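You operate a simulated robot arm through the tools that you are given. There is no shell and no other tool. Be economical: measure what you need, move in short steps, check, and stop when the job is done.

Carry out the task below with a simulated robot arm. There is one attempt and no reset: what you move stays moved.

## Task
Code the flight on the display with the scanner: point it at the blue tag of its pier.
Fine: blue button first; the flight board gives the pier; scanner back in its cradle, then the green button.

It is judged by the outcome, as a careful person would: the job done as asked, and still so three seconds after it is handed in. It fails if anything else is knocked over, pushed out of place, dropped, spilled or broken.

## Robot
A 7-joint arm with a two-finger parallel gripper, fixed in place. Base frame: the origin is at the foot of the arm, x ahead of it, y to its left, z up; the work surface is at about z = 0. Lengths are in m, angles in degrees, forces in N, time in s.
With the tool pointing down near the work surface it reaches from about 0.24 to 0.62 m from the base axis. Its first joint turns from -66.0 to 66.0 degrees. Payload 2.6 kg.
The TCP is the grasp point between the finger pads, 0.03 m short of the fingertips. In the tool frame z runs along the fingers and y along their closing line. The gripper opens to 0.094 m. The fingers are 0.028 m wide and 0.01 m thick; the gripper's body (0.05 by 0.096 m) begins 0.055 m behind the TCP.
Orientation is that of the tool frame in the base frame, as [roll, pitch, yaw] about the fixed x, y, z axes, in that order (R = Rz(yaw) Ry(pitch) Rx(roll)). With the fingers straight down and closing along the base's y, the tool's x points along the base's -x, its y along +y and its z along -z.

## Interface
- The arm moves only by the tool play_rows. Its arguments are lists of equal length, an entry for each row: "xyz": the shift along the base's x, y, z in mm, a list of three; "angular": the turn, a rotation vector about the base's x, y, z in degrees, a list of three. In form: {"xyz": [[tx, ty, tz], ...], "angular": [[rx, ry, rz], ...]}. A call has 1 to 20 rows; each row shifts and turns the commanded pose from where the row before left it. "jaw" is the closure in counts, from 0 (fully open) to 255 (shut), set as the call begins (left out, the last holds). Each row takes 0.2 s and may step no farther than 0.05 m and 8.6 degrees from the row before; otherwise, or with a gripper value out of range, the whole call is refused. Where a pose cannot be reached the arm comes as near as it can. A force on the tool above 40 N (or 10 N above the force at the start of the call, whichever is more), or a blocked arm, ends the call early, and 0.2 s more pass. The fingers move at their own pace (about 0.072 m/s each) and stop on an object; they squeeze with about 20 N. The grip force told is the motor's: it shows also when the fingers shut on nothing. Time passes only in rows, and 0.2 s behind the last, so rows that do not move let the fingers close. The reply holds the time, the measured pose of the TCP, the force on the tool along the base axes, the opening and the grip force, in the units named above and with some noise, with the torque about the TCP (base axes, N m) and any sound that the robot's microphone picked up, and new pictures: "pictures" is both (left out), scene, wrist or none.
- Cameras (640 x 400 px; columns grow to the right, rows downward): "scene" is fixed at [0.0353, 0.4371, 0.5553]; the picture's right is [-0.75, -0.66, 0.00], its down [-0.44, 0.49, -0.75] and it looks along [0.50, -0.56, -0.66] (base axes); focal length 214 px, centre (320, 200). "wrist" rides on the gripper at [0.076, 0.014, -0.102] in the tool frame; the picture's right is [-0.18, 0.98, 0.00], its down [-0.75, -0.14, -0.64] and it looks along [-0.63, -0.12, 0.77] (tool axes); focal length 243 px, centre (320, 200). There is no depth. A picture from a camera that has moved, and an enlarged one, comes with that camera's place and axes in the base frame and with its lens.
- enlarge(camera, box): a new picture of the part [left, top, right, bottom] of that camera's present view, enlarged. It takes no simulated time.
- hand_in(): hands the job in; it is judged then, once.

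Work in short steps. Places have to be worked out from the pictures, the camera data and where the tool is seen: move nearer, look again, correct. Check each grasp and each placing, and mend what went wrong. You have 120 turns and 200 pictures in all, those below and enlarged ones among them. Open the gripper and draw the arm clear of the work before you hand the job in, unless the task says otherwise; then end with one line.

The tools are called after "Emit:" as name(argument=value, ...) on one line, values as JSON. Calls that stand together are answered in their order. play_rows: Moves the arm, as the interface text tells. Its arguments: {"type":"object","properties":{"xyz":{"type":"array"},"angular":{"type":"array"},"jaw":{"type":"number"},"pictures":{"type":"string","enum":["both","scene","wrist","none"]}},"required":["xyz","angular"]} The other tools are called the same way: enlarge (camera, box) takes an enlarged picture of a part of a camera's view; hand_in () hands the job in.

At the start:

```text
clock: 0.0
ee_pos: [0.34, 0.1195, 0.4238]
ee_rot: [-179.9, -0.1, -180.0]
force: [0.1, 0.6, 0.3]
moment: [0.01, 0.0, -0.02]
finger_gap: 0.0941
finger_force: 0.1
```

scene: 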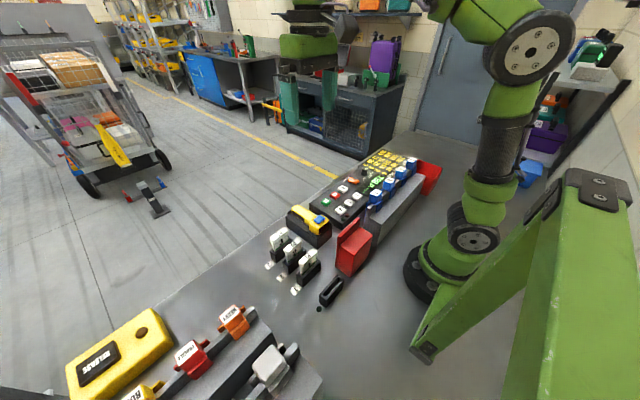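
wrist: 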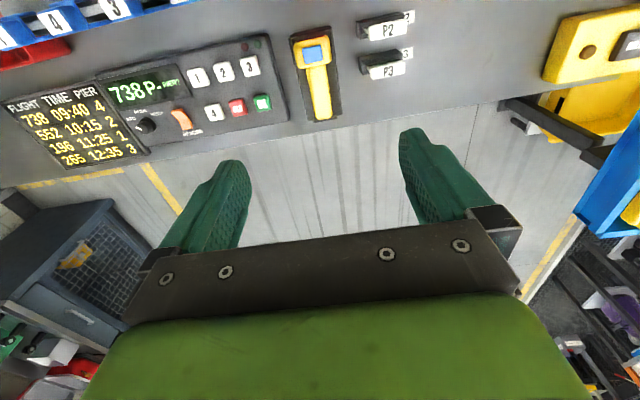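

The display seems to show flight 738, and the board lists 738 → pier 4. I'll enlarge to read everything.

Emit:
enlarge(camera="wrist", box=[0, 20, 300, 190])

Emit:
enlarge(camera="scene", box=[240, 140, 460, 310])

Emit:
enlarge(camera="wrist", box=[240, 0, 480, 150])

```text
2.13 times, centred on (150, 105) of wrist
camera zoom: at [0.2641, 0.1336, 0.5262], right [0.18, 0.98, 0.0], down [0.75, -0.14, 0.64], along [0.63, -0.12, -0.77], focal length 518 px, centre (683, 403)
```

zoom: 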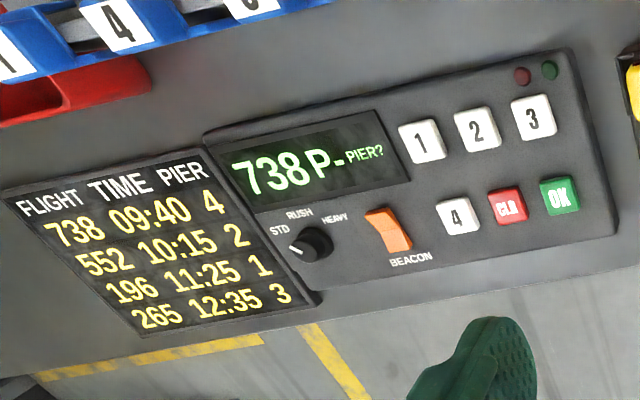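

```text
2.35 times, centred on (350, 225) of scene
camera zoom: at [0.0353, 0.4371, 0.5553], right [-0.75, -0.66, 0.0], down [-0.44, 0.49, -0.75], along [0.5, -0.56, -0.66], focal length 505 px, centre (249, 141)
```

zoom: 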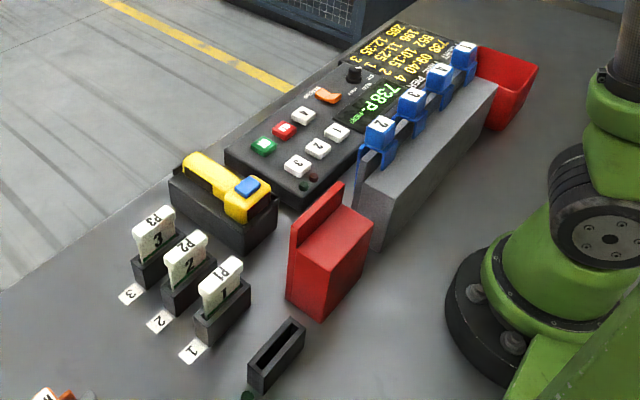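

```text
2.67 times, centred on (360, 75) of wrist
camera zoom: at [0.2641, 0.1336, 0.5262], right [0.18, 0.98, 0.0], down [0.75, -0.14, 0.64], along [0.63, -0.12, -0.77], focal length 647 px, centre (213, 533)
```

zoom: 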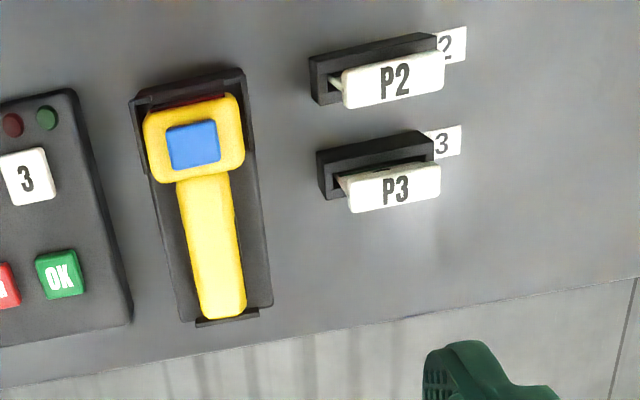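

Flight 738 → pier 4. The blue button sits on the scanner's head at about (0.329, 0.110, 0.095), and the tags stand on a rail near x≈0.25, y −0.1…−0.37. I'll move right, staying high, to see the tags.

Emit:
play_rows(xyz=[[0, -45, 0], [0, -45, 0], [0, -45, 0], [0, -45, 0], [0, -45, 0], [0, -45, 0]], angular=[[0, 0, 0], [0, 0, 0], [0, 0, 0], [0, 0, 0], [0, 0, 0], [0, 0, 0]])

```text
clock: 1.4
ee_pos: [0.3411, -0.1495, 0.424]
ee_rot: [180.0, 0.0, 179.9]
force: [1.0, -0.4, -0.5]
moment: [0.01, -0.03, 0.02]
finger_gap: 0.094
finger_force: 0.1
camera wrist: at [0.2657, -0.1364, 0.5258], right [0.18, 0.98, 0.0], down [0.75, -0.14, 0.64], along [0.63, -0.12, -0.77], focal length 243 px, centre (320, 200)
```

scene: 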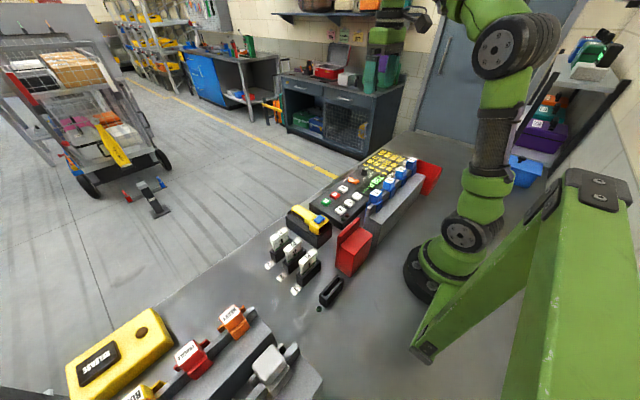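
wrist: 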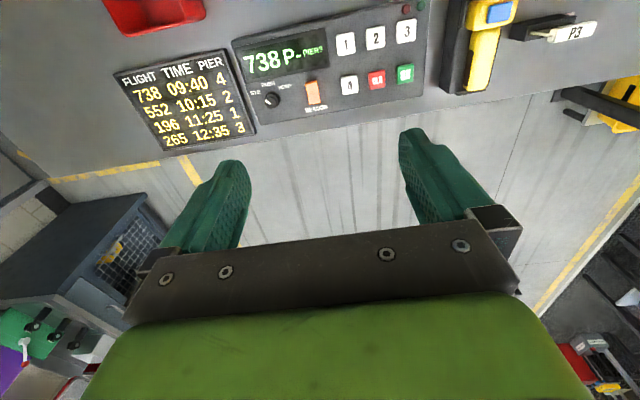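

The tags are behind the view; I'll tilt the wrist 32° back about y and shift to look down at the rail.

Emit:
play_rows(xyz=[[-15, 0, 0], [-15, 0, 0], [-15, 0, 0], [-15, 0, 0]], angular=[[0, 8, 0], [0, 8, 0], [0, 8, 0], [0, 8, 0]], pictures="wrist")

```text
clock: 2.4
ee_pos: [0.2975, -0.143, 0.4165]
ee_rot: [-179.7, -17.9, -180.0]
force: [-0.8, -0.3, -1.0]
moment: [-0.02, 0.0, -0.01]
finger_gap: 0.0938
finger_force: 0.0
out of reach, approached as far as the arm can: row 2, 3, 4
camera wrist: at [0.2555, -0.1286, 0.5367], right [0.17, 0.98, -0.06], down [0.91, -0.14, 0.38], along [0.37, -0.12, -0.92], focal length 243 px, centre (320, 200)
```

wrist: 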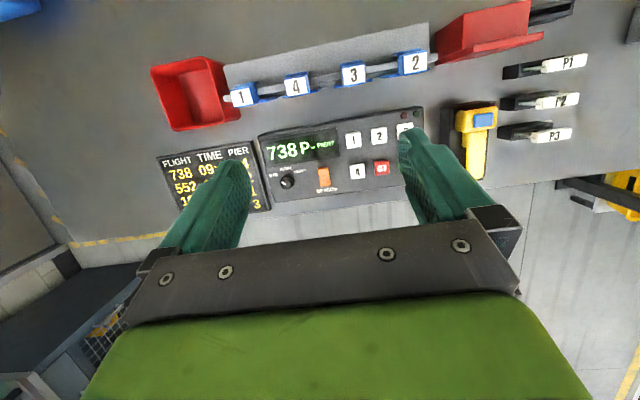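

Now all four tags are visible: order from right (−y) is 1, 4, 3, 2. I'll enlarge for details on tags and scanner.

Emit:
enlarge(camera="wrist", box=[200, 30, 450, 190])

Emit:
enlarge(camera="wrist", box=[430, 80, 530, 190])

Emit:
enlarge(camera="scene", box=[270, 150, 430, 260])

```text
2.50 times, centred on (325, 110) of wrist
camera zoom: at [0.2555, -0.1286, 0.5367], right [0.17, 0.98, -0.06], down [0.91, -0.14, 0.38], along [0.37, -0.12, -0.92], focal length 606 px, centre (308, 425)
```

zoom: 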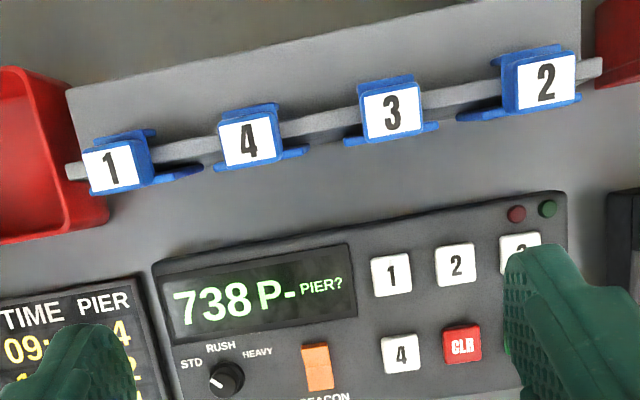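

```text
3.64 times, centred on (480, 135) of wrist
camera zoom: at [0.2555, -0.1286, 0.5367], right [0.17, 0.98, -0.06], down [0.91, -0.14, 0.38], along [0.37, -0.12, -0.92], focal length 882 px, centre (-262, 436)
```

zoom: 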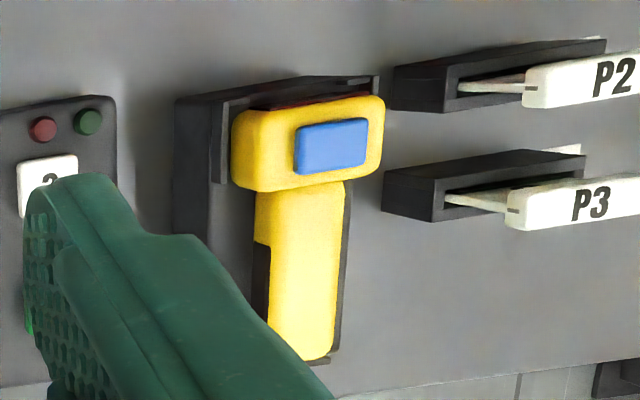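

```text
3.64 times, centred on (350, 205) of scene
camera zoom: at [0.0353, 0.4371, 0.5553], right [-0.75, -0.66, 0.0], down [-0.44, 0.49, -0.75], along [0.5, -0.56, -0.66], focal length 780 px, centre (211, 182)
```

zoom: 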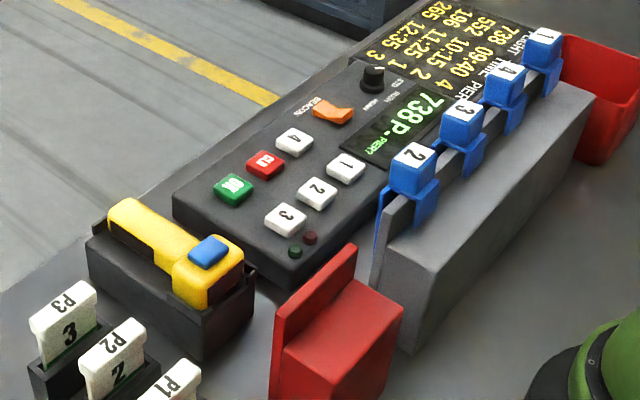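

Tag 4 triangulates to about (0.230, −0.180, 0.167), and the scanner's window seems to be on the −x face of its head. The blue button triangulates to (0.330, 0.110, 0.095). I'll undo the tilt and shut the fingers.

Emit:
play_rows(xyz=[[15, 0, 0], [15, 0, 0], [15, 0, 0], [15, 0, 0]], angular=[[0, -8, 0], [0, -8, 0], [0, -8, 0], [0, -8, 0]], pictures="none", jaw=255)

```text
clock: 3.4
ee_pos: [0.3578, -0.1418, 0.4164]
ee_rot: [-179.8, 14.3, 179.9]
force: [-0.1, 0.3, -0.7]
moment: [-0.03, 0.02, 0.01]
finger_gap: 0.0
finger_force: 20.0
```

The commanded pose was clipped, so I'm correcting the +14.3° overshoot and moving above the blue button at z≈0.19.

Emit:
play_rows(xyz=[[-4, 42, 0], [-4, 42, 0], [-4, 42, -38], [-4, 42, -38], [-4, 42, -45], [-8, 42, -45], [0, 0, -45], [0, 0, -15]], angular=[[0, 7.15, 0], [0, 7.15, 0], [0, 0, 0], [0, 0, 0], [0, 0, 0], [0, 0, 0], [0, 0, 0], [0, 0, 0]])

```text
refused: row 3 steps farther than a row can; nothing moved
```

Splitting the steps smaller.

Emit:
play_rows(xyz=[[-4, 42, 0], [-4, 42, 0], [-4, 42, 0], [-4, 42, 0], [-4, 42, 0], [-8, 42, 0], [0, 0, -48], [0, 0, -48], [0, 0, -48], [0, 0, -48], [0, 0, -34]], angular=[[0, 7.15, 0], [0, 7.15, 0], [0, 0, 0], [0, 0, 0], [0, 0, 0], [0, 0, 0], [0, 0, 0], [0, 0, 0], [0, 0, 0], [0, 0, 0], [0, 0, 0]])

```text
clock: 5.8
ee_pos: [0.3269, 0.1087, 0.1902]
ee_rot: [-179.8, -0.1, 179.9]
force: [-0.3, 0.0, 0.4]
moment: [-0.01, -0.02, -0.03]
finger_gap: 0.0
finger_force: 20.7
camera wrist: at [0.2503, 0.1227, 0.2928], right [0.18, 0.98, 0.0], down [0.75, -0.14, 0.64], along [0.63, -0.12, -0.77], focal length 243 px, centre (320, 200)
```

scene: 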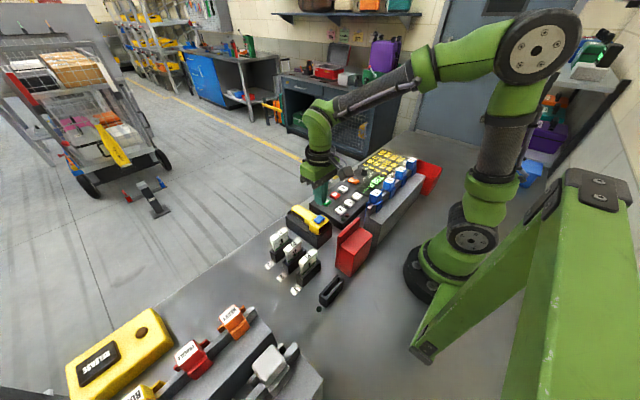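
wrist: 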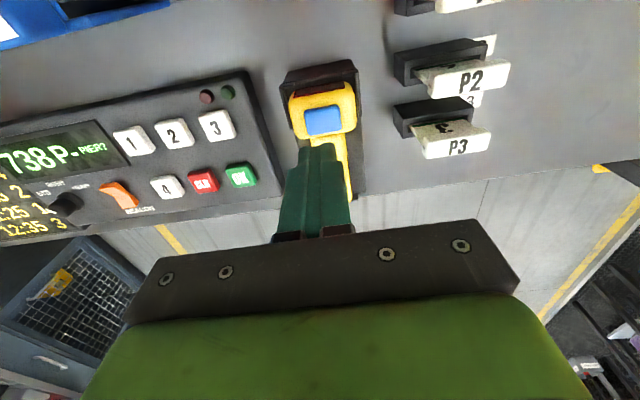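

The button ray from here gives (0.329, 0.109), matching. I'll enlarge to see its size.

Emit:
enlarge(camera="wrist", box=[250, 50, 390, 210])

```text
2.50 times, centred on (320, 130) of wrist
camera zoom: at [0.2503, 0.1227, 0.2928], right [0.18, 0.98, 0.0], down [0.75, -0.14, 0.64], along [0.63, -0.12, -0.77], focal length 606 px, centre (320, 375)
```

zoom: 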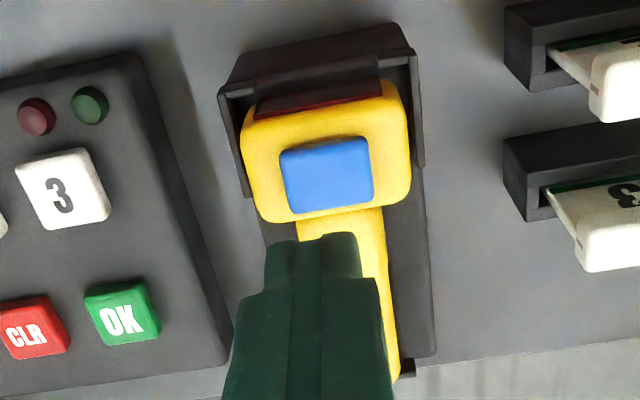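

The button is ~28 mm wide and raised. Descending to just above it, then in small steps.

Emit:
play_rows(xyz=[[2, 0, -30], [0, 0, -25], [0, 0, -3], [0, 0, -3]], angular=[[0, 0, 0], [0, 0, 0], [0, 0, 0], [0, 0, 0]], pictures="none")

```text
clock: 6.8
ee_pos: [0.3296, 0.1087, 0.1307]
ee_rot: [-179.7, -0.1, -179.8]
force: [-0.3, 0.5, -0.4]
moment: [0.03, -0.05, -0.03]
finger_gap: 0.0001
finger_force: 20.6
```

No contact yet with tips at z≈0.100; continuing with 2 mm steps.

Emit:
play_rows(xyz=[[0, 0, -2], [0, 0, -2], [0, 0, -2]], angular=[[0, 0, 0], [0, 0, 0], [0, 0, 0]], pictures="wrist")

```text
clock: 7.6
ee_pos: [0.33, 0.109, 0.1257]
ee_rot: [-179.7, -0.2, -179.9]
force: [-0.7, 1.1, 1.0]
moment: [0.03, 0.02, 0.03]
finger_gap: 0.0
finger_force: 19.8
camera wrist: at [0.2539, 0.1234, 0.227], right [0.18, 0.98, 0.0], down [0.75, -0.14, 0.64], along [0.63, -0.12, -0.77], focal length 243 px, centre (320, 200)
```

wrist: 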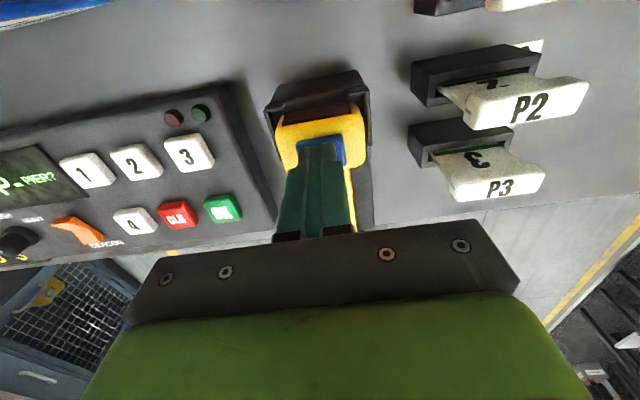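

Nearly touching; continuing in 1.5 mm steps.

Emit:
play_rows(xyz=[[0, 0, -1.5], [0, 0, -1.5]], angular=[[0, 0, 0], [0, 0, 0]], pictures="none")

Emit:
play_rows(xyz=[[0, 0, -1.5], [0, 0, -1.5]], angular=[[0, 0, 0], [0, 0, 0]], pictures="wrist")

```text
clock: 8.2
ee_pos: [0.3302, 0.1092, 0.1216]
ee_rot: [-179.6, -0.1, -180.0]
force: [-2.0, -1.3, 3.9]
moment: [-0.02, 0.06, -0.01]
finger_gap: 0.0
finger_force: 19.8
heard: click
```

```text
clock: 8.8
ee_pos: [0.3317, 0.1096, 0.119]
ee_rot: [-179.6, 0.1, -180.0]
force: [-1.3, -4.2, 14.2]
moment: [-0.16, 0.09, 0.01]
finger_gap: 0.0
finger_force: 19.9
camera wrist: at [0.2545, 0.1236, 0.2213], right [0.18, 0.98, 0.0], down [0.75, -0.14, 0.64], along [0.63, -0.12, -0.77], focal length 243 px, centre (320, 200)
```

wrist: 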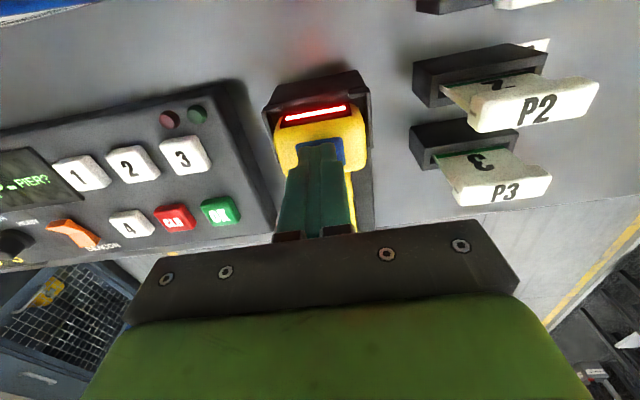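

The click was heard and the scanner window is lit. Now lift, open, and look at the handle from above.

Emit:
play_rows(xyz=[[0, 0, 40], [0, 0, 40], [25, 0, 0], [30, 0, 0], [0, 0, 0]], angular=[[0, 0, 0], [0, 0, 0], [0, 0, 0], [0, 0, 0], [0, 0, 0]], jaw=0)

Emit:
enlarge(camera="scene", box=[270, 180, 350, 260])

Emit:
enlarge(camera="wrist", box=[240, 20, 400, 160])

```text
clock: 10.0
ee_pos: [0.3867, 0.1113, 0.1964]
ee_rot: [-179.7, -0.1, 180.0]
force: [-0.4, 1.0, 0.4]
moment: [-0.02, 0.01, 0.01]
finger_gap: 0.0942
finger_force: 0.1
camera wrist: at [0.3095, 0.1246, 0.2987], right [0.18, 0.98, -0.01], down [0.76, -0.14, 0.64], along [0.63, -0.12, -0.77], focal length 243 px, centre (320, 200)
```

scene: 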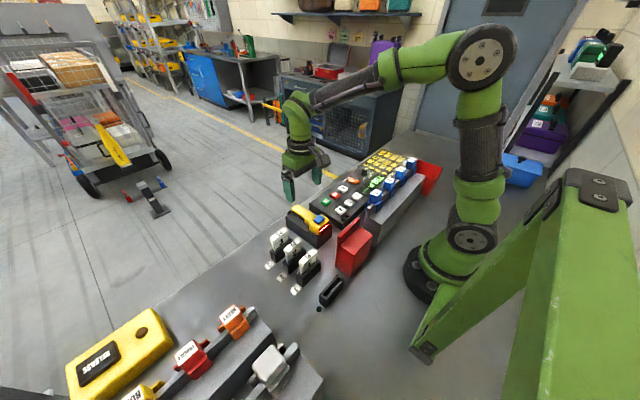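
wrist: 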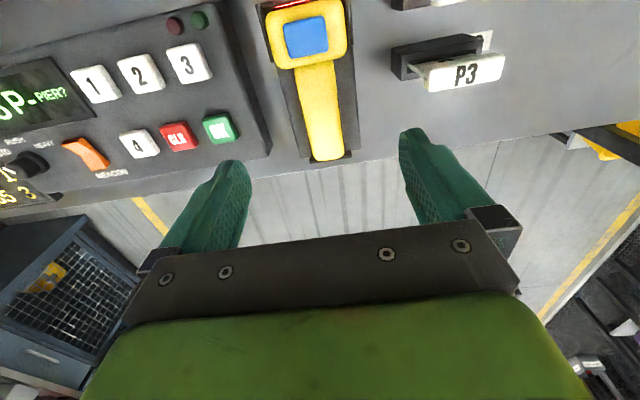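

```text
5.00 times, centred on (310, 220) of scene
camera zoom: at [0.0353, 0.4371, 0.5553], right [-0.75, -0.66, 0.0], down [-0.44, 0.49, -0.75], along [0.5, -0.56, -0.66], focal length 1072 px, centre (370, 100)
```

zoom: 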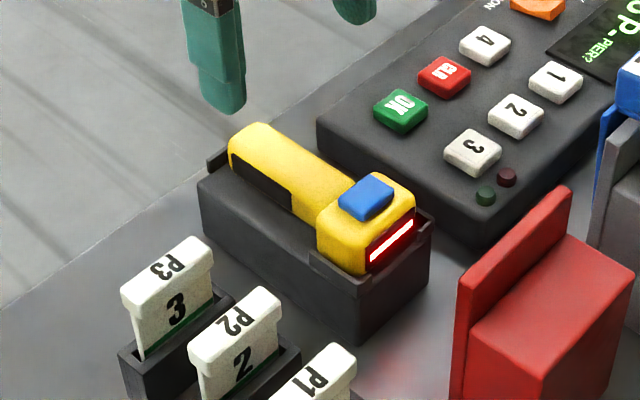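

```text
2.86 times, centred on (320, 90) of wrist
camera zoom: at [0.3095, 0.1246, 0.2987], right [0.18, 0.98, -0.01], down [0.76, -0.14, 0.64], along [0.63, -0.12, -0.77], focal length 693 px, centre (320, 514)
```

zoom: 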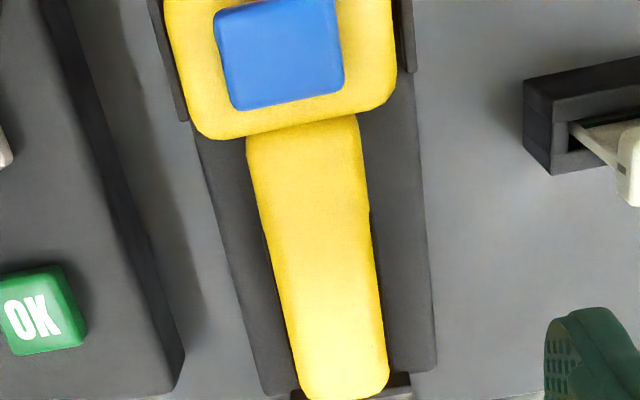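

The handle spans x≈0.35–0.43 at y≈0.110, ~38 mm wide, standing above the cradle top, so it can be gripped across y. I'll partly close to ~0.062 and descend over x≈0.383.

Emit:
play_rows(xyz=[[-3, -1, -30], [0, 0, -30], [0, 0, -30], [0, 0, -3], [0, 0, -3]], angular=[[0, 0, 0], [0, 0, 0], [0, 0, 0], [0, 0, 0], [0, 0, 0]], jaw=85)

Emit:
enlarge(camera="scene", box=[260, 170, 350, 260])

```text
clock: 11.2
ee_pos: [0.3823, 0.1079, 0.1022]
ee_rot: [-179.6, -0.1, -179.9]
force: [-0.6, 0.2, 0.7]
moment: [-0.02, -0.02, 0.01]
finger_gap: 0.0629
finger_force: 0.0
camera wrist: at [0.3058, 0.1229, 0.2048], right [0.18, 0.98, -0.01], down [0.75, -0.14, 0.64], along [0.63, -0.12, -0.77], focal length 243 px, centre (320, 200)
```

scene: 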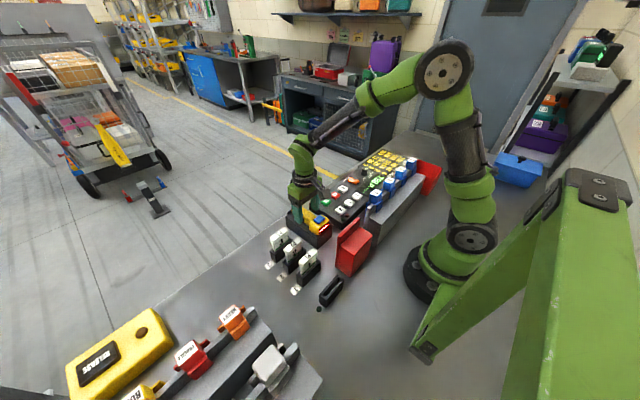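
wrist: 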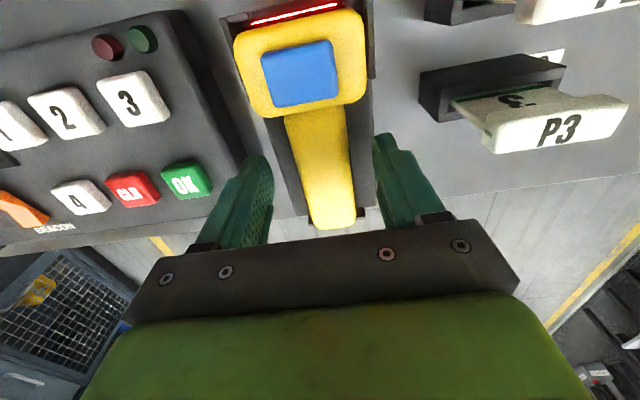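

```text
4.44 times, centred on (305, 215) of scene
camera zoom: at [0.0353, 0.4371, 0.5553], right [-0.75, -0.66, 0.0], down [-0.44, 0.49, -0.75], along [0.5, -0.56, -0.66], focal length 953 px, centre (387, 133)
```

zoom: 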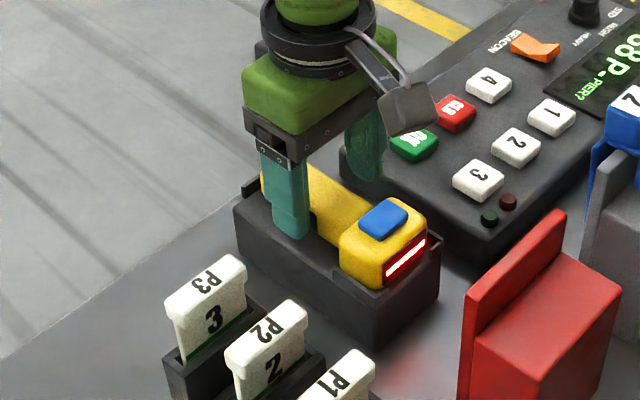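

The fingers straddle the handle. Descending slightly further, watching for contact.

Emit:
play_rows(xyz=[[0, 2, -3], [0, 0, -3], [0, 0, -2]], angular=[[0, 0, 0], [0, 0, 0], [0, 0, 0]], pictures="none")

Emit:
enlarge(camera="scene", box=[280, 190, 340, 240])

```text
clock: 12.0
ee_pos: [0.3835, 0.1108, 0.0944]
ee_rot: [-179.7, -0.1, 179.9]
force: [0.1, 0.5, 0.6]
moment: [0.0, 0.0, 0.02]
finger_gap: 0.0626
finger_force: 0.0
```

```text
8.00 times, centred on (310, 215) of scene
camera zoom: at [0.0353, 0.4371, 0.5553], right [-0.75, -0.66, 0.0], down [-0.44, 0.49, -0.75], along [0.5, -0.56, -0.66], focal length 1716 px, centre (400, 80)
```

zoom: 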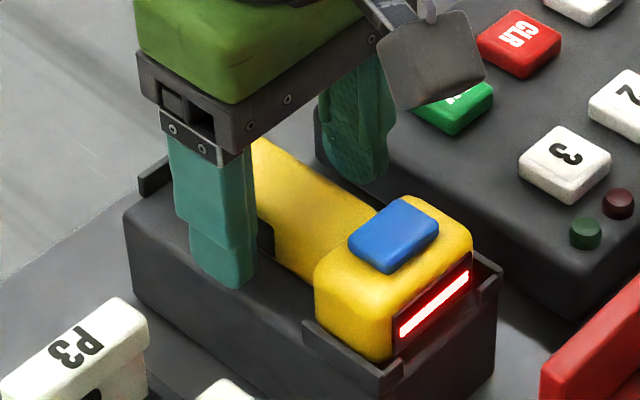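

Still clear of the cradle top; lowering a bit more for a better hold.

Emit:
play_rows(xyz=[[0, 0, -2], [0, 0, -2], [0, 0, -2]], angular=[[0, 0, 0], [0, 0, 0], [0, 0, 0]], pictures="none")

Emit:
enlarge(camera="scene", box=[280, 190, 340, 240])

```text
clock: 12.8
ee_pos: [0.3825, 0.1121, 0.089]
ee_rot: [-179.6, 0.0, -179.8]
force: [0.4, -0.1, -0.1]
moment: [-0.01, -0.01, -0.04]
finger_gap: 0.0627
finger_force: 0.0
```

```text
8.00 times, centred on (310, 215) of scene
camera zoom: at [0.0353, 0.4371, 0.5553], right [-0.75, -0.66, 0.0], down [-0.44, 0.49, -0.75], along [0.5, -0.56, -0.66], focal length 1716 px, centre (400, 80)
```

zoom: 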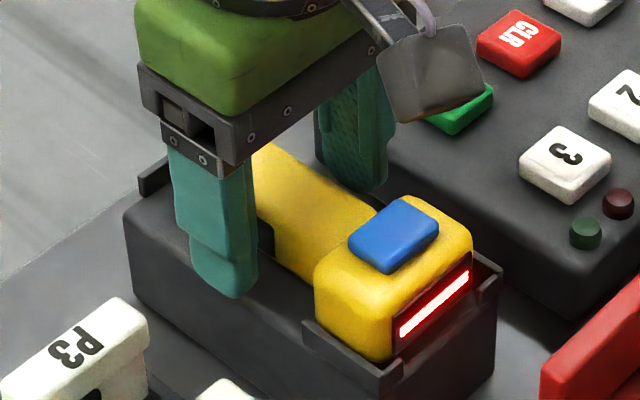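

Good depth. Closing on the handle.

Emit:
play_rows(xyz=[[0, -1.5, 0], [0, 0, 0], [0, 0, 0]], angular=[[0, 0, 0], [0, 0, 0], [0, 0, 0]], pictures="wrist", jaw=255)

```text
clock: 13.6
ee_pos: [0.3814, 0.1104, 0.0894]
ee_rot: [-179.7, -0.1, 180.0]
force: [0.0, 0.7, 0.5]
moment: [0.06, -0.02, -0.01]
finger_gap: 0.0338
finger_force: 19.8
camera wrist: at [0.3061, 0.1241, 0.1911], right [0.18, 0.98, -0.01], down [0.75, -0.14, 0.64], along [0.63, -0.12, -0.77], focal length 243 px, centre (320, 200)
```

wrist: 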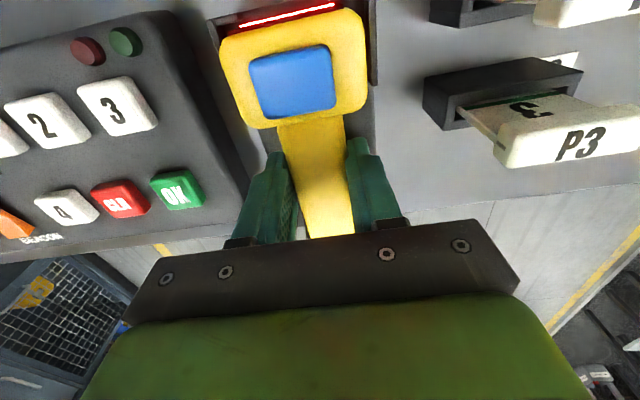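

Held at 34 mm (grasp pose 0.3814, 0.1104, 0.0894 for the return). Lifting straight up.

Emit:
play_rows(xyz=[[0, 0, 10], [0, 0, 20], [0, 0, 40], [0, 0, 40], [0, 0, 40], [0, 0, 40]], angular=[[0, 0, 0], [0, 0, 0], [0, 0, 0], [0, 0, 0], [0, 0, 0], [0, 0, 0]])

```text
clock: 15.0
ee_pos: [0.3791, 0.1089, 0.2792]
ee_rot: [-179.7, -0.1, -179.9]
force: [0.3, -0.9, -2.0]
moment: [0.04, -0.01, 0.0]
finger_gap: 0.0339
finger_force: 20.5
camera wrist: at [0.3033, 0.1234, 0.3824], right [0.18, 0.98, -0.01], down [0.76, -0.14, 0.64], along [0.63, -0.12, -0.77], focal length 243 px, centre (320, 200)
```

scene: 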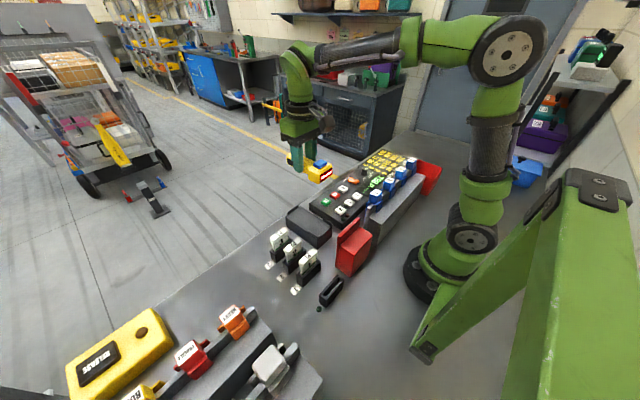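
wrist: 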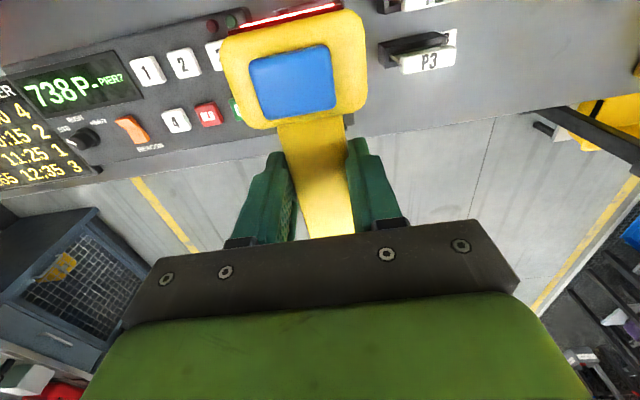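

Scanner held and lit. Before aiming, I enlarge the tags to judge which way their faces look.

Emit:
enlarge(camera="scene", box=[360, 140, 440, 220])

```text
5.00 times, centred on (400, 180) of scene
camera zoom: at [0.0353, 0.4371, 0.5553], right [-0.75, -0.66, 0.0], down [-0.44, 0.49, -0.75], along [0.5, -0.56, -0.66], focal length 1072 px, centre (-80, 300)
```

zoom: 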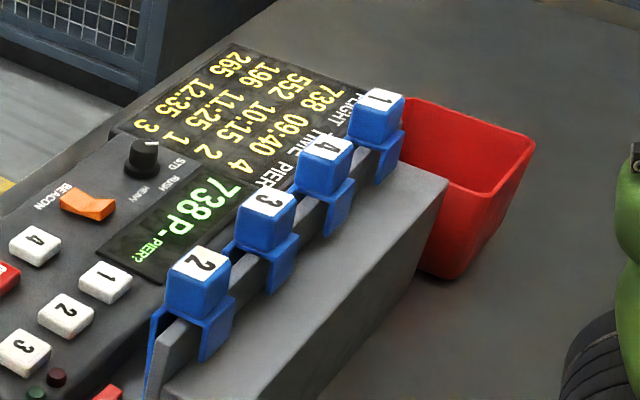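

Labels face essentially upward, so the scanner should look down steeply. I'll shift to y=−0.18 with the beam still level (so it doesn't cross tags 2 and 3), then tilt there.

Emit:
play_rows(xyz=[[0, 0, 40], [0, -48, 0], [0, -48, 0], [0, -48, 0], [0, -48, 0], [0, -48, 0], [0, -48, 0], [0, 0, 0]], angular=[[0, 0, 0], [0, 0, 0], [0, 0, 0], [0, 0, 0], [0, 0, 0], [0, 0, 0], [0, 0, 0], [0, 0, 0]], pictures="wrist")

```text
clock: 16.8
ee_pos: [0.3816, -0.179, 0.3179]
ee_rot: [-179.7, -0.2, -179.9]
force: [-0.1, 0.7, -2.8]
moment: [-0.01, -0.06, -0.03]
finger_gap: 0.0336
finger_force: 20.4
camera wrist: at [0.3056, -0.1637, 0.4202], right [0.18, 0.98, 0.0], down [0.75, -0.14, 0.64], along [0.63, -0.12, -0.77], focal length 243 px, centre (320, 200)
```

wrist: 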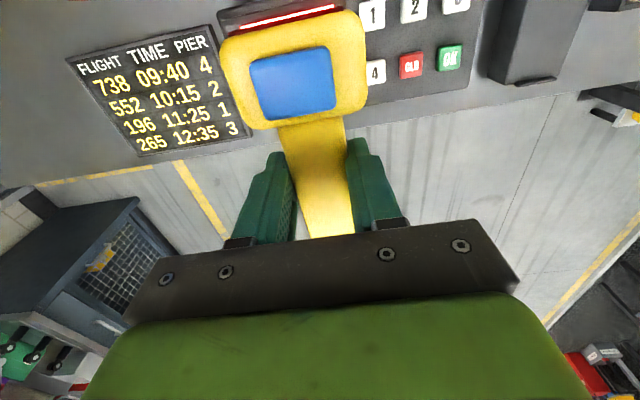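

Now tilting 45° about −y while easing x to 0.356.

Emit:
play_rows(xyz=[[-4, 0, 0], [-4, 0, 0], [-4, 0, 0], [-4, 0, 0], [-4, 0, 0], [-4, 0, -2], [0, 0, 0]], angular=[[0, -7.5, 0], [0, -7.5, 0], [0, -7.5, 0], [0, -7.5, 0], [0, -7.5, 0], [0, -7.5, 0], [0, 0, 0]])

Emit:
enlarge(camera="scene", box=[340, 110, 450, 230])

```text
clock: 18.4
ee_pos: [0.3587, -0.1786, 0.3175]
ee_rot: [-179.6, 45.0, -179.8]
force: [0.1, -0.5, -3.0]
moment: [0.03, 0.0, 0.0]
finger_gap: 0.0339
finger_force: 20.0
camera wrist: at [0.2314, -0.1647, 0.3353], right [0.13, 0.98, 0.12], down [0.08, -0.14, 0.99], along [0.99, -0.12, -0.1], focal length 243 px, centre (320, 200)
```

scene: 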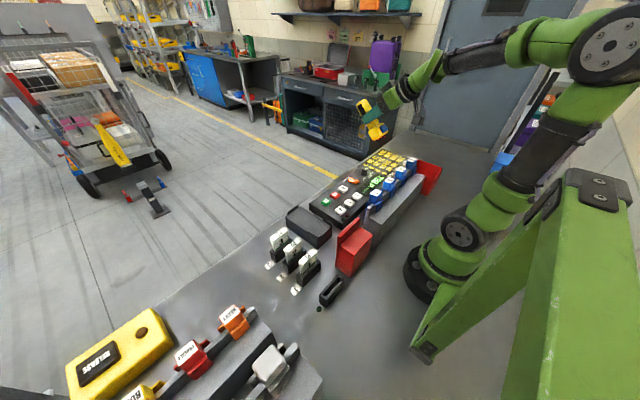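
wrist: 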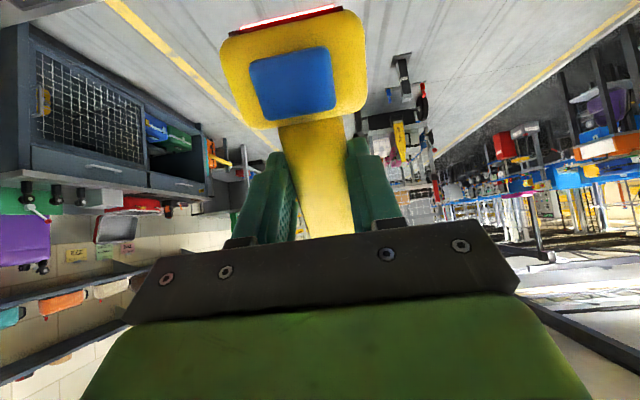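

```text
3.33 times, centred on (395, 170) of scene
camera zoom: at [0.0353, 0.4371, 0.5553], right [-0.75, -0.66, 0.0], down [-0.44, 0.49, -0.75], along [0.5, -0.56, -0.66], focal length 715 px, centre (70, 300)
```

zoom: 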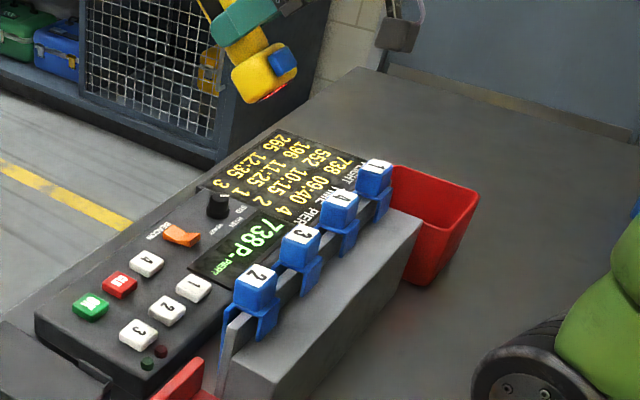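

Scanner is aimed right but no beep yet. I'll shift slightly −x to put the beam on tag 4's centre and close in along the beam.

Emit:
play_rows(xyz=[[-8, -1, 0], [-7, 0, -7], [-7, 0, -7], [-7, 0, -7], [-7, 0, -7], [0, 0, 0]], angular=[[0, 0, 0], [0, 0, 0], [0, 0, 0], [0, 0, 0], [0, 0, 0], [0, 0, 0]], pictures="scene")

Emit:
enlarge(camera="scene", box=[340, 110, 450, 230])

```text
clock: 19.8
ee_pos: [0.3222, -0.1783, 0.2901]
ee_rot: [-179.7, 44.9, -179.9]
force: [-1.3, 0.1, -2.6]
moment: [0.03, 0.02, -0.04]
finger_gap: 0.0334
finger_force: 20.1
```

scene: 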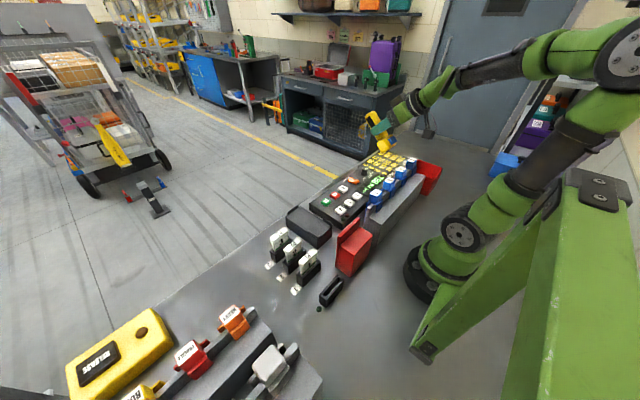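

```text
3.33 times, centred on (395, 170) of scene
camera zoom: at [0.0353, 0.4371, 0.5553], right [-0.75, -0.66, 0.0], down [-0.44, 0.49, -0.75], along [0.5, -0.56, -0.66], focal length 715 px, centre (70, 300)
```

zoom: 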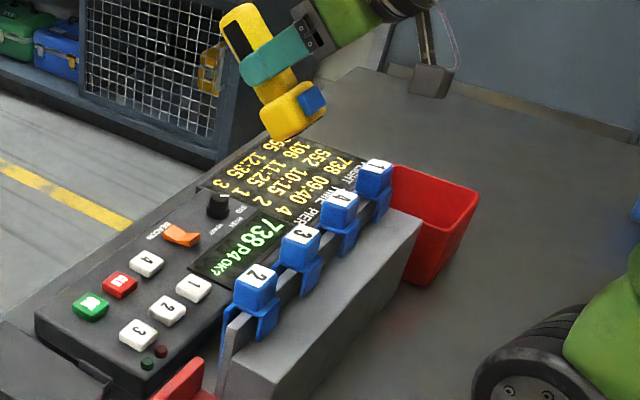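

The display now shows "738 P4 OK?" — tag 4 was read. I'll back off along the same path, untilt at this y, then carry the scanner back.

Emit:
play_rows(xyz=[[10, 0, 10], [10, 0, 10], [10, 0, 8], [10, 0, 0], [10, 0, 0], [9, 0, 0], [0, 0, 0]], angular=[[0, 7.5, 0], [0, 7.5, 0], [0, 7.5, 0], [0, 7.5, 0], [0, 7.5, 0], [0, 7.5, 0], [0, 0, 0]], pictures="none")

Emit:
play_rows(xyz=[[0, 48, 0], [0, 48, 0], [0, 48, 0], [0, 48, 0], [0, 48, 0], [0, 48, 0], [0, 0, 0]], angular=[[0, 0, 0], [0, 0, 0], [0, 0, 0], [0, 0, 0], [0, 0, 0], [0, 0, 0], [0, 0, 0]])

Emit:
enlarge(camera="scene", box=[270, 130, 430, 260])

```text
clock: 21.4
ee_pos: [0.3818, -0.1804, 0.3178]
ee_rot: [-179.7, -0.2, -179.9]
force: [-0.3, 0.2, -2.1]
moment: [0.01, -0.04, 0.01]
finger_gap: 0.0336
finger_force: 20.3
```

```text
clock: 23.0
ee_pos: [0.3802, 0.1102, 0.3171]
ee_rot: [-179.7, 0.0, -180.0]
force: [-0.7, 1.3, -2.0]
moment: [0.01, -0.06, -0.01]
finger_gap: 0.0336
finger_force: 20.2
camera wrist: at [0.3043, 0.1246, 0.4191], right [0.18, 0.98, -0.01], down [0.75, -0.14, 0.64], along [0.63, -0.12, -0.77], focal length 243 px, centre (320, 200)
```

scene: 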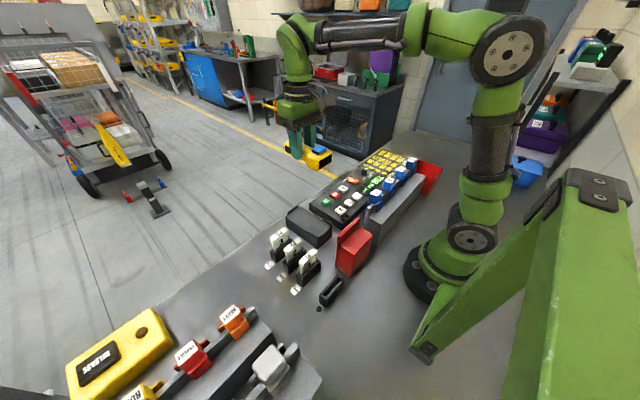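
wrist: 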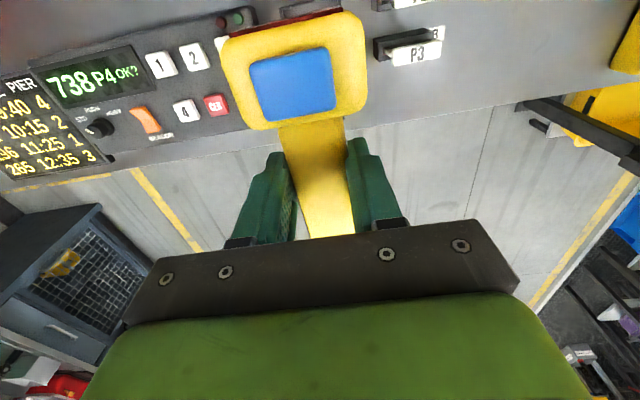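

```text
3.08 times, centred on (350, 195) of scene
camera zoom: at [0.0352, 0.4371, 0.5553], right [-0.75, -0.66, 0.0], down [-0.44, 0.49, -0.75], along [0.5, -0.56, -0.66], focal length 660 px, centre (228, 215)
```

zoom: 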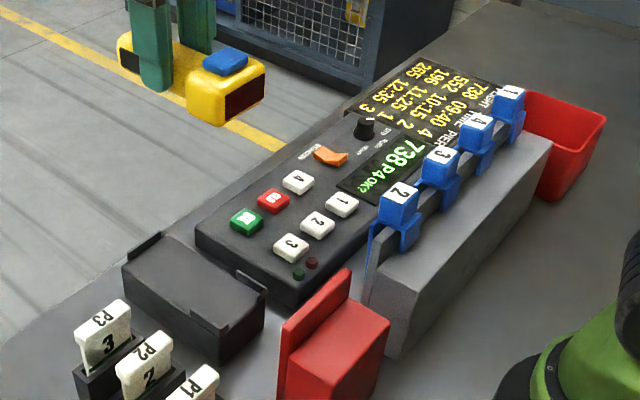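

P4 shown, and the scanner sits in the jaws exactly as before. Lowering it back to the recorded pose.

Emit:
play_rows(xyz=[[1, 0, -45], [0, 0, -45], [0, 0, -45], [0, 0, -45], [0, 0, -25], [0, 0, -8], [0, 0, 0]], angular=[[0, 0, 0], [0, 0, 0], [0, 0, 0], [0, 0, 0], [0, 0, 0], [0, 0, 0], [0, 0, 0]], pictures="none")

Emit:
enlarge(camera="scene", box=[280, 190, 340, 250])

```text
clock: 24.6
ee_pos: [0.3829, 0.1098, 0.1025]
ee_rot: [-179.7, 0.0, -179.9]
force: [-0.1, -0.2, -3.0]
moment: [-0.01, -0.02, 0.02]
finger_gap: 0.0337
finger_force: 19.6
```

```text
6.67 times, centred on (310, 220) of scene
camera zoom: at [0.0353, 0.4371, 0.5553], right [-0.75, -0.66, 0.0], down [-0.44, 0.49, -0.75], along [0.5, -0.56, -0.66], focal length 1430 px, centre (387, 67)
```

zoom: 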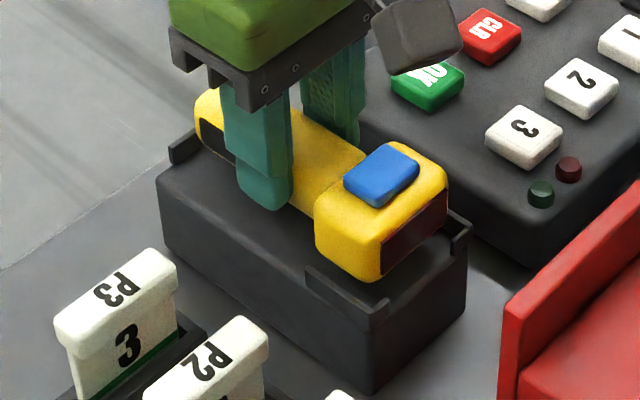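

Well aligned over the cradle; lowering the last 13 mm.

Emit:
play_rows(xyz=[[-1, 0, -4], [0, 0, -4], [0, 0, -3], [0, 0, -2], [0, 0, 0]], angular=[[0, 0, 0], [0, 0, 0], [0, 0, 0], [0, 0, 0], [0, 0, 0]], pictures="none")

Emit:
enlarge(camera="scene", box=[280, 190, 340, 240])

```text
clock: 25.8
ee_pos: [0.3819, 0.1096, 0.09]
ee_rot: [-179.8, -0.1, -179.9]
force: [0.7, -1.5, -1.8]
moment: [0.04, -0.07, 0.01]
finger_gap: 0.0336
finger_force: 19.9
```

```text
8.00 times, centred on (310, 215) of scene
camera zoom: at [0.0353, 0.4371, 0.5553], right [-0.75, -0.66, 0.0], down [-0.44, 0.49, -0.75], along [0.5, -0.56, -0.66], focal length 1716 px, centre (400, 80)
```

zoom: 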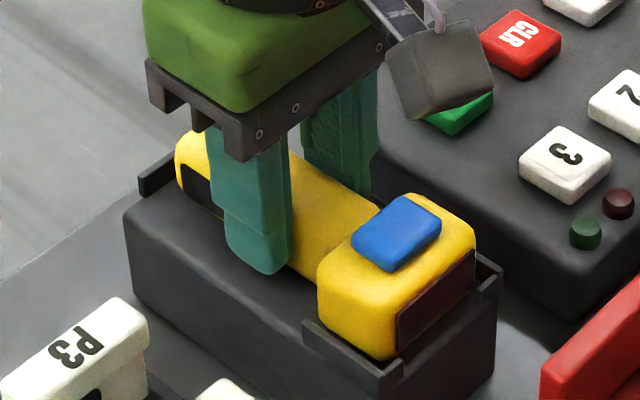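

About a millimetre to go before it rests; easing down until contact.

Emit:
play_rows(xyz=[[0, 0, -1], [0, 0, 0]], angular=[[0, 0, 0], [0, 0, 0]], pictures="none")

```text
clock: 26.4
ee_pos: [0.381, 0.1091, 0.0892]
ee_rot: [-179.7, 0.0, -179.9]
force: [0.0, -0.5, -2.3]
moment: [-0.01, -0.02, -0.02]
finger_gap: 0.0337
finger_force: 20.0
```

One more millimetre.

Emit:
play_rows(xyz=[[0, 0.5, -1], [0, 0, 0]], angular=[[0, 0, 0], [0, 0, 0]], pictures="none")

```text
clock: 27.0
ee_pos: [0.3817, 0.1091, 0.0894]
ee_rot: [-179.6, 0.0, -179.9]
force: [-4.2, -3.2, 10.6]
moment: [0.19, 0.43, 0.13]
finger_gap: 0.0338
finger_force: 19.4
```

Contact felt (10 N up): it's seated. Opening the fingers partway, then rising.

Emit:
play_rows(xyz=[[0, 0, 0], [0, 0, 0], [0, 0, 0]], angular=[[0, 0, 0], [0, 0, 0], [0, 0, 0]], pictures="none", jaw=85)

Emit:
play_rows(xyz=[[0, 1, 15], [0, 0, 30], [0, 0, 40], [0, 0, 30], [0, 0, 0]], angular=[[0, 0, 0], [0, 0, 0], [0, 0, 0], [0, 0, 0], [0, 0, 0]])

Emit:
enlarge(camera="scene", box=[270, 180, 350, 260])

```text
clock: 27.8
ee_pos: [0.3811, 0.1095, 0.0891]
ee_rot: [-179.7, -0.1, -179.9]
force: [-0.6, 0.1, 1.1]
moment: [0.0, 0.0, 0.02]
finger_gap: 0.0628
finger_force: 0.1
```

```text
clock: 29.0
ee_pos: [0.3799, 0.1091, 0.2028]
ee_rot: [-179.8, 0.0, -179.9]
force: [0.0, 0.1, 0.2]
moment: [-0.01, 0.02, -0.03]
finger_gap: 0.0627
finger_force: 0.0
camera wrist: at [0.3035, 0.1233, 0.3051], right [0.18, 0.98, -0.01], down [0.75, -0.14, 0.64], along [0.63, -0.12, -0.77], focal length 243 px, centre (320, 200)
```

scene: 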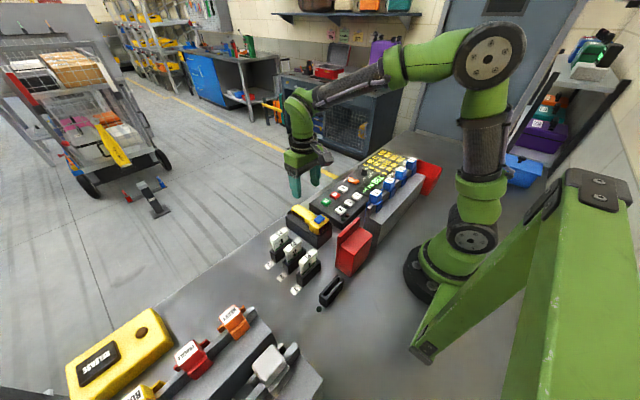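
wrist: 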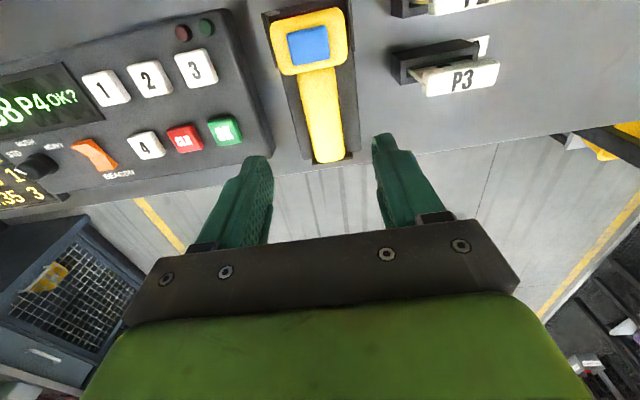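

```text
5.00 times, centred on (310, 220) of scene
camera zoom: at [0.0353, 0.4371, 0.5553], right [-0.75, -0.66, 0.0], down [-0.44, 0.49, -0.75], along [0.5, -0.56, -0.66], focal length 1072 px, centre (370, 100)
```

zoom: 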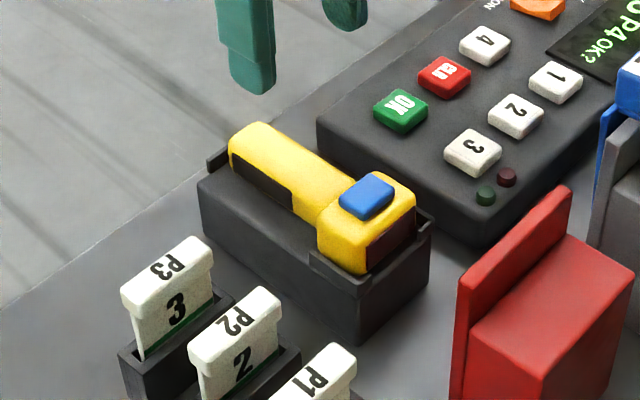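

The scanner is back exactly as it was. The green OK button triangulates to (0.393, 0.003, 0.059); shutting the fingers and moving above it.

Emit:
play_rows(xyz=[[6, -35, 0], [7, -35, 0], [0, -36, 0], [0, 0, -30], [0, 0, -30], [0, 0, 0]], angular=[[0, 0, 0], [0, 0, 0], [0, 0, 0], [0, 0, 0], [0, 0, 0], [0, 0, 0]], jaw=255)

Emit:
enlarge(camera="scene", box=[290, 160, 370, 230])

```text
clock: 30.4
ee_pos: [0.3915, 0.0058, 0.1464]
ee_rot: [-179.7, -0.1, -179.9]
force: [-0.7, -0.2, 0.5]
moment: [0.04, -0.05, 0.0]
finger_gap: 0.0002
finger_force: 19.7
camera wrist: at [0.3157, 0.0191, 0.2473], right [0.18, 0.98, 0.0], down [0.75, -0.14, 0.64], along [0.63, -0.12, -0.77], focal length 243 px, centre (320, 200)
```

scene: 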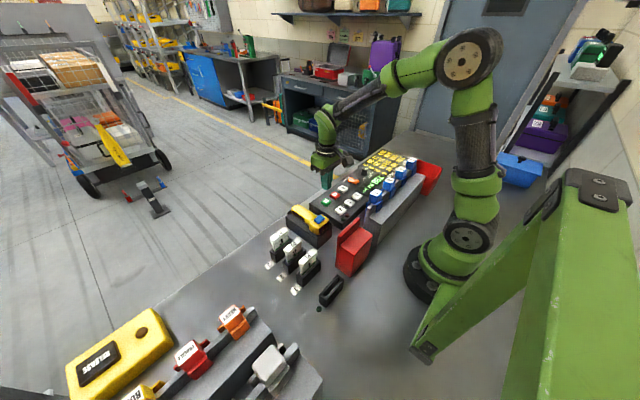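
wrist: 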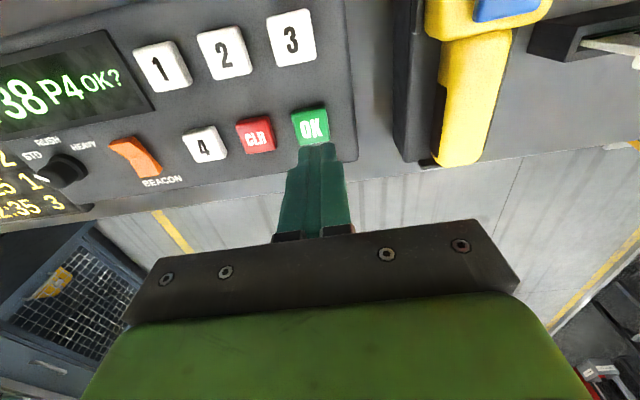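

```text
5.71 times, centred on (330, 195) of scene
camera zoom: at [0.0353, 0.4371, 0.5553], right [-0.75, -0.66, 0.0], down [-0.44, 0.49, -0.75], along [0.5, -0.56, -0.66], focal length 1226 px, centre (263, 229)
```

zoom: 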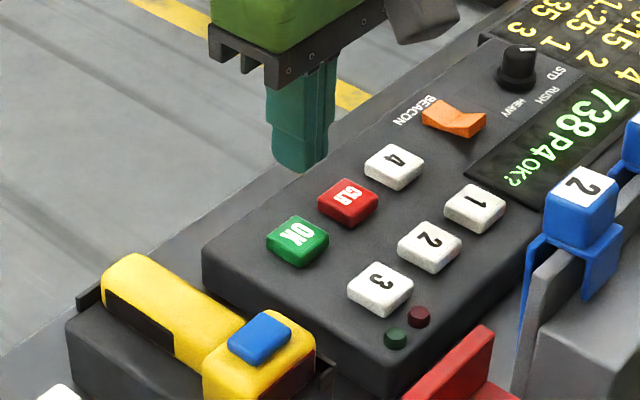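

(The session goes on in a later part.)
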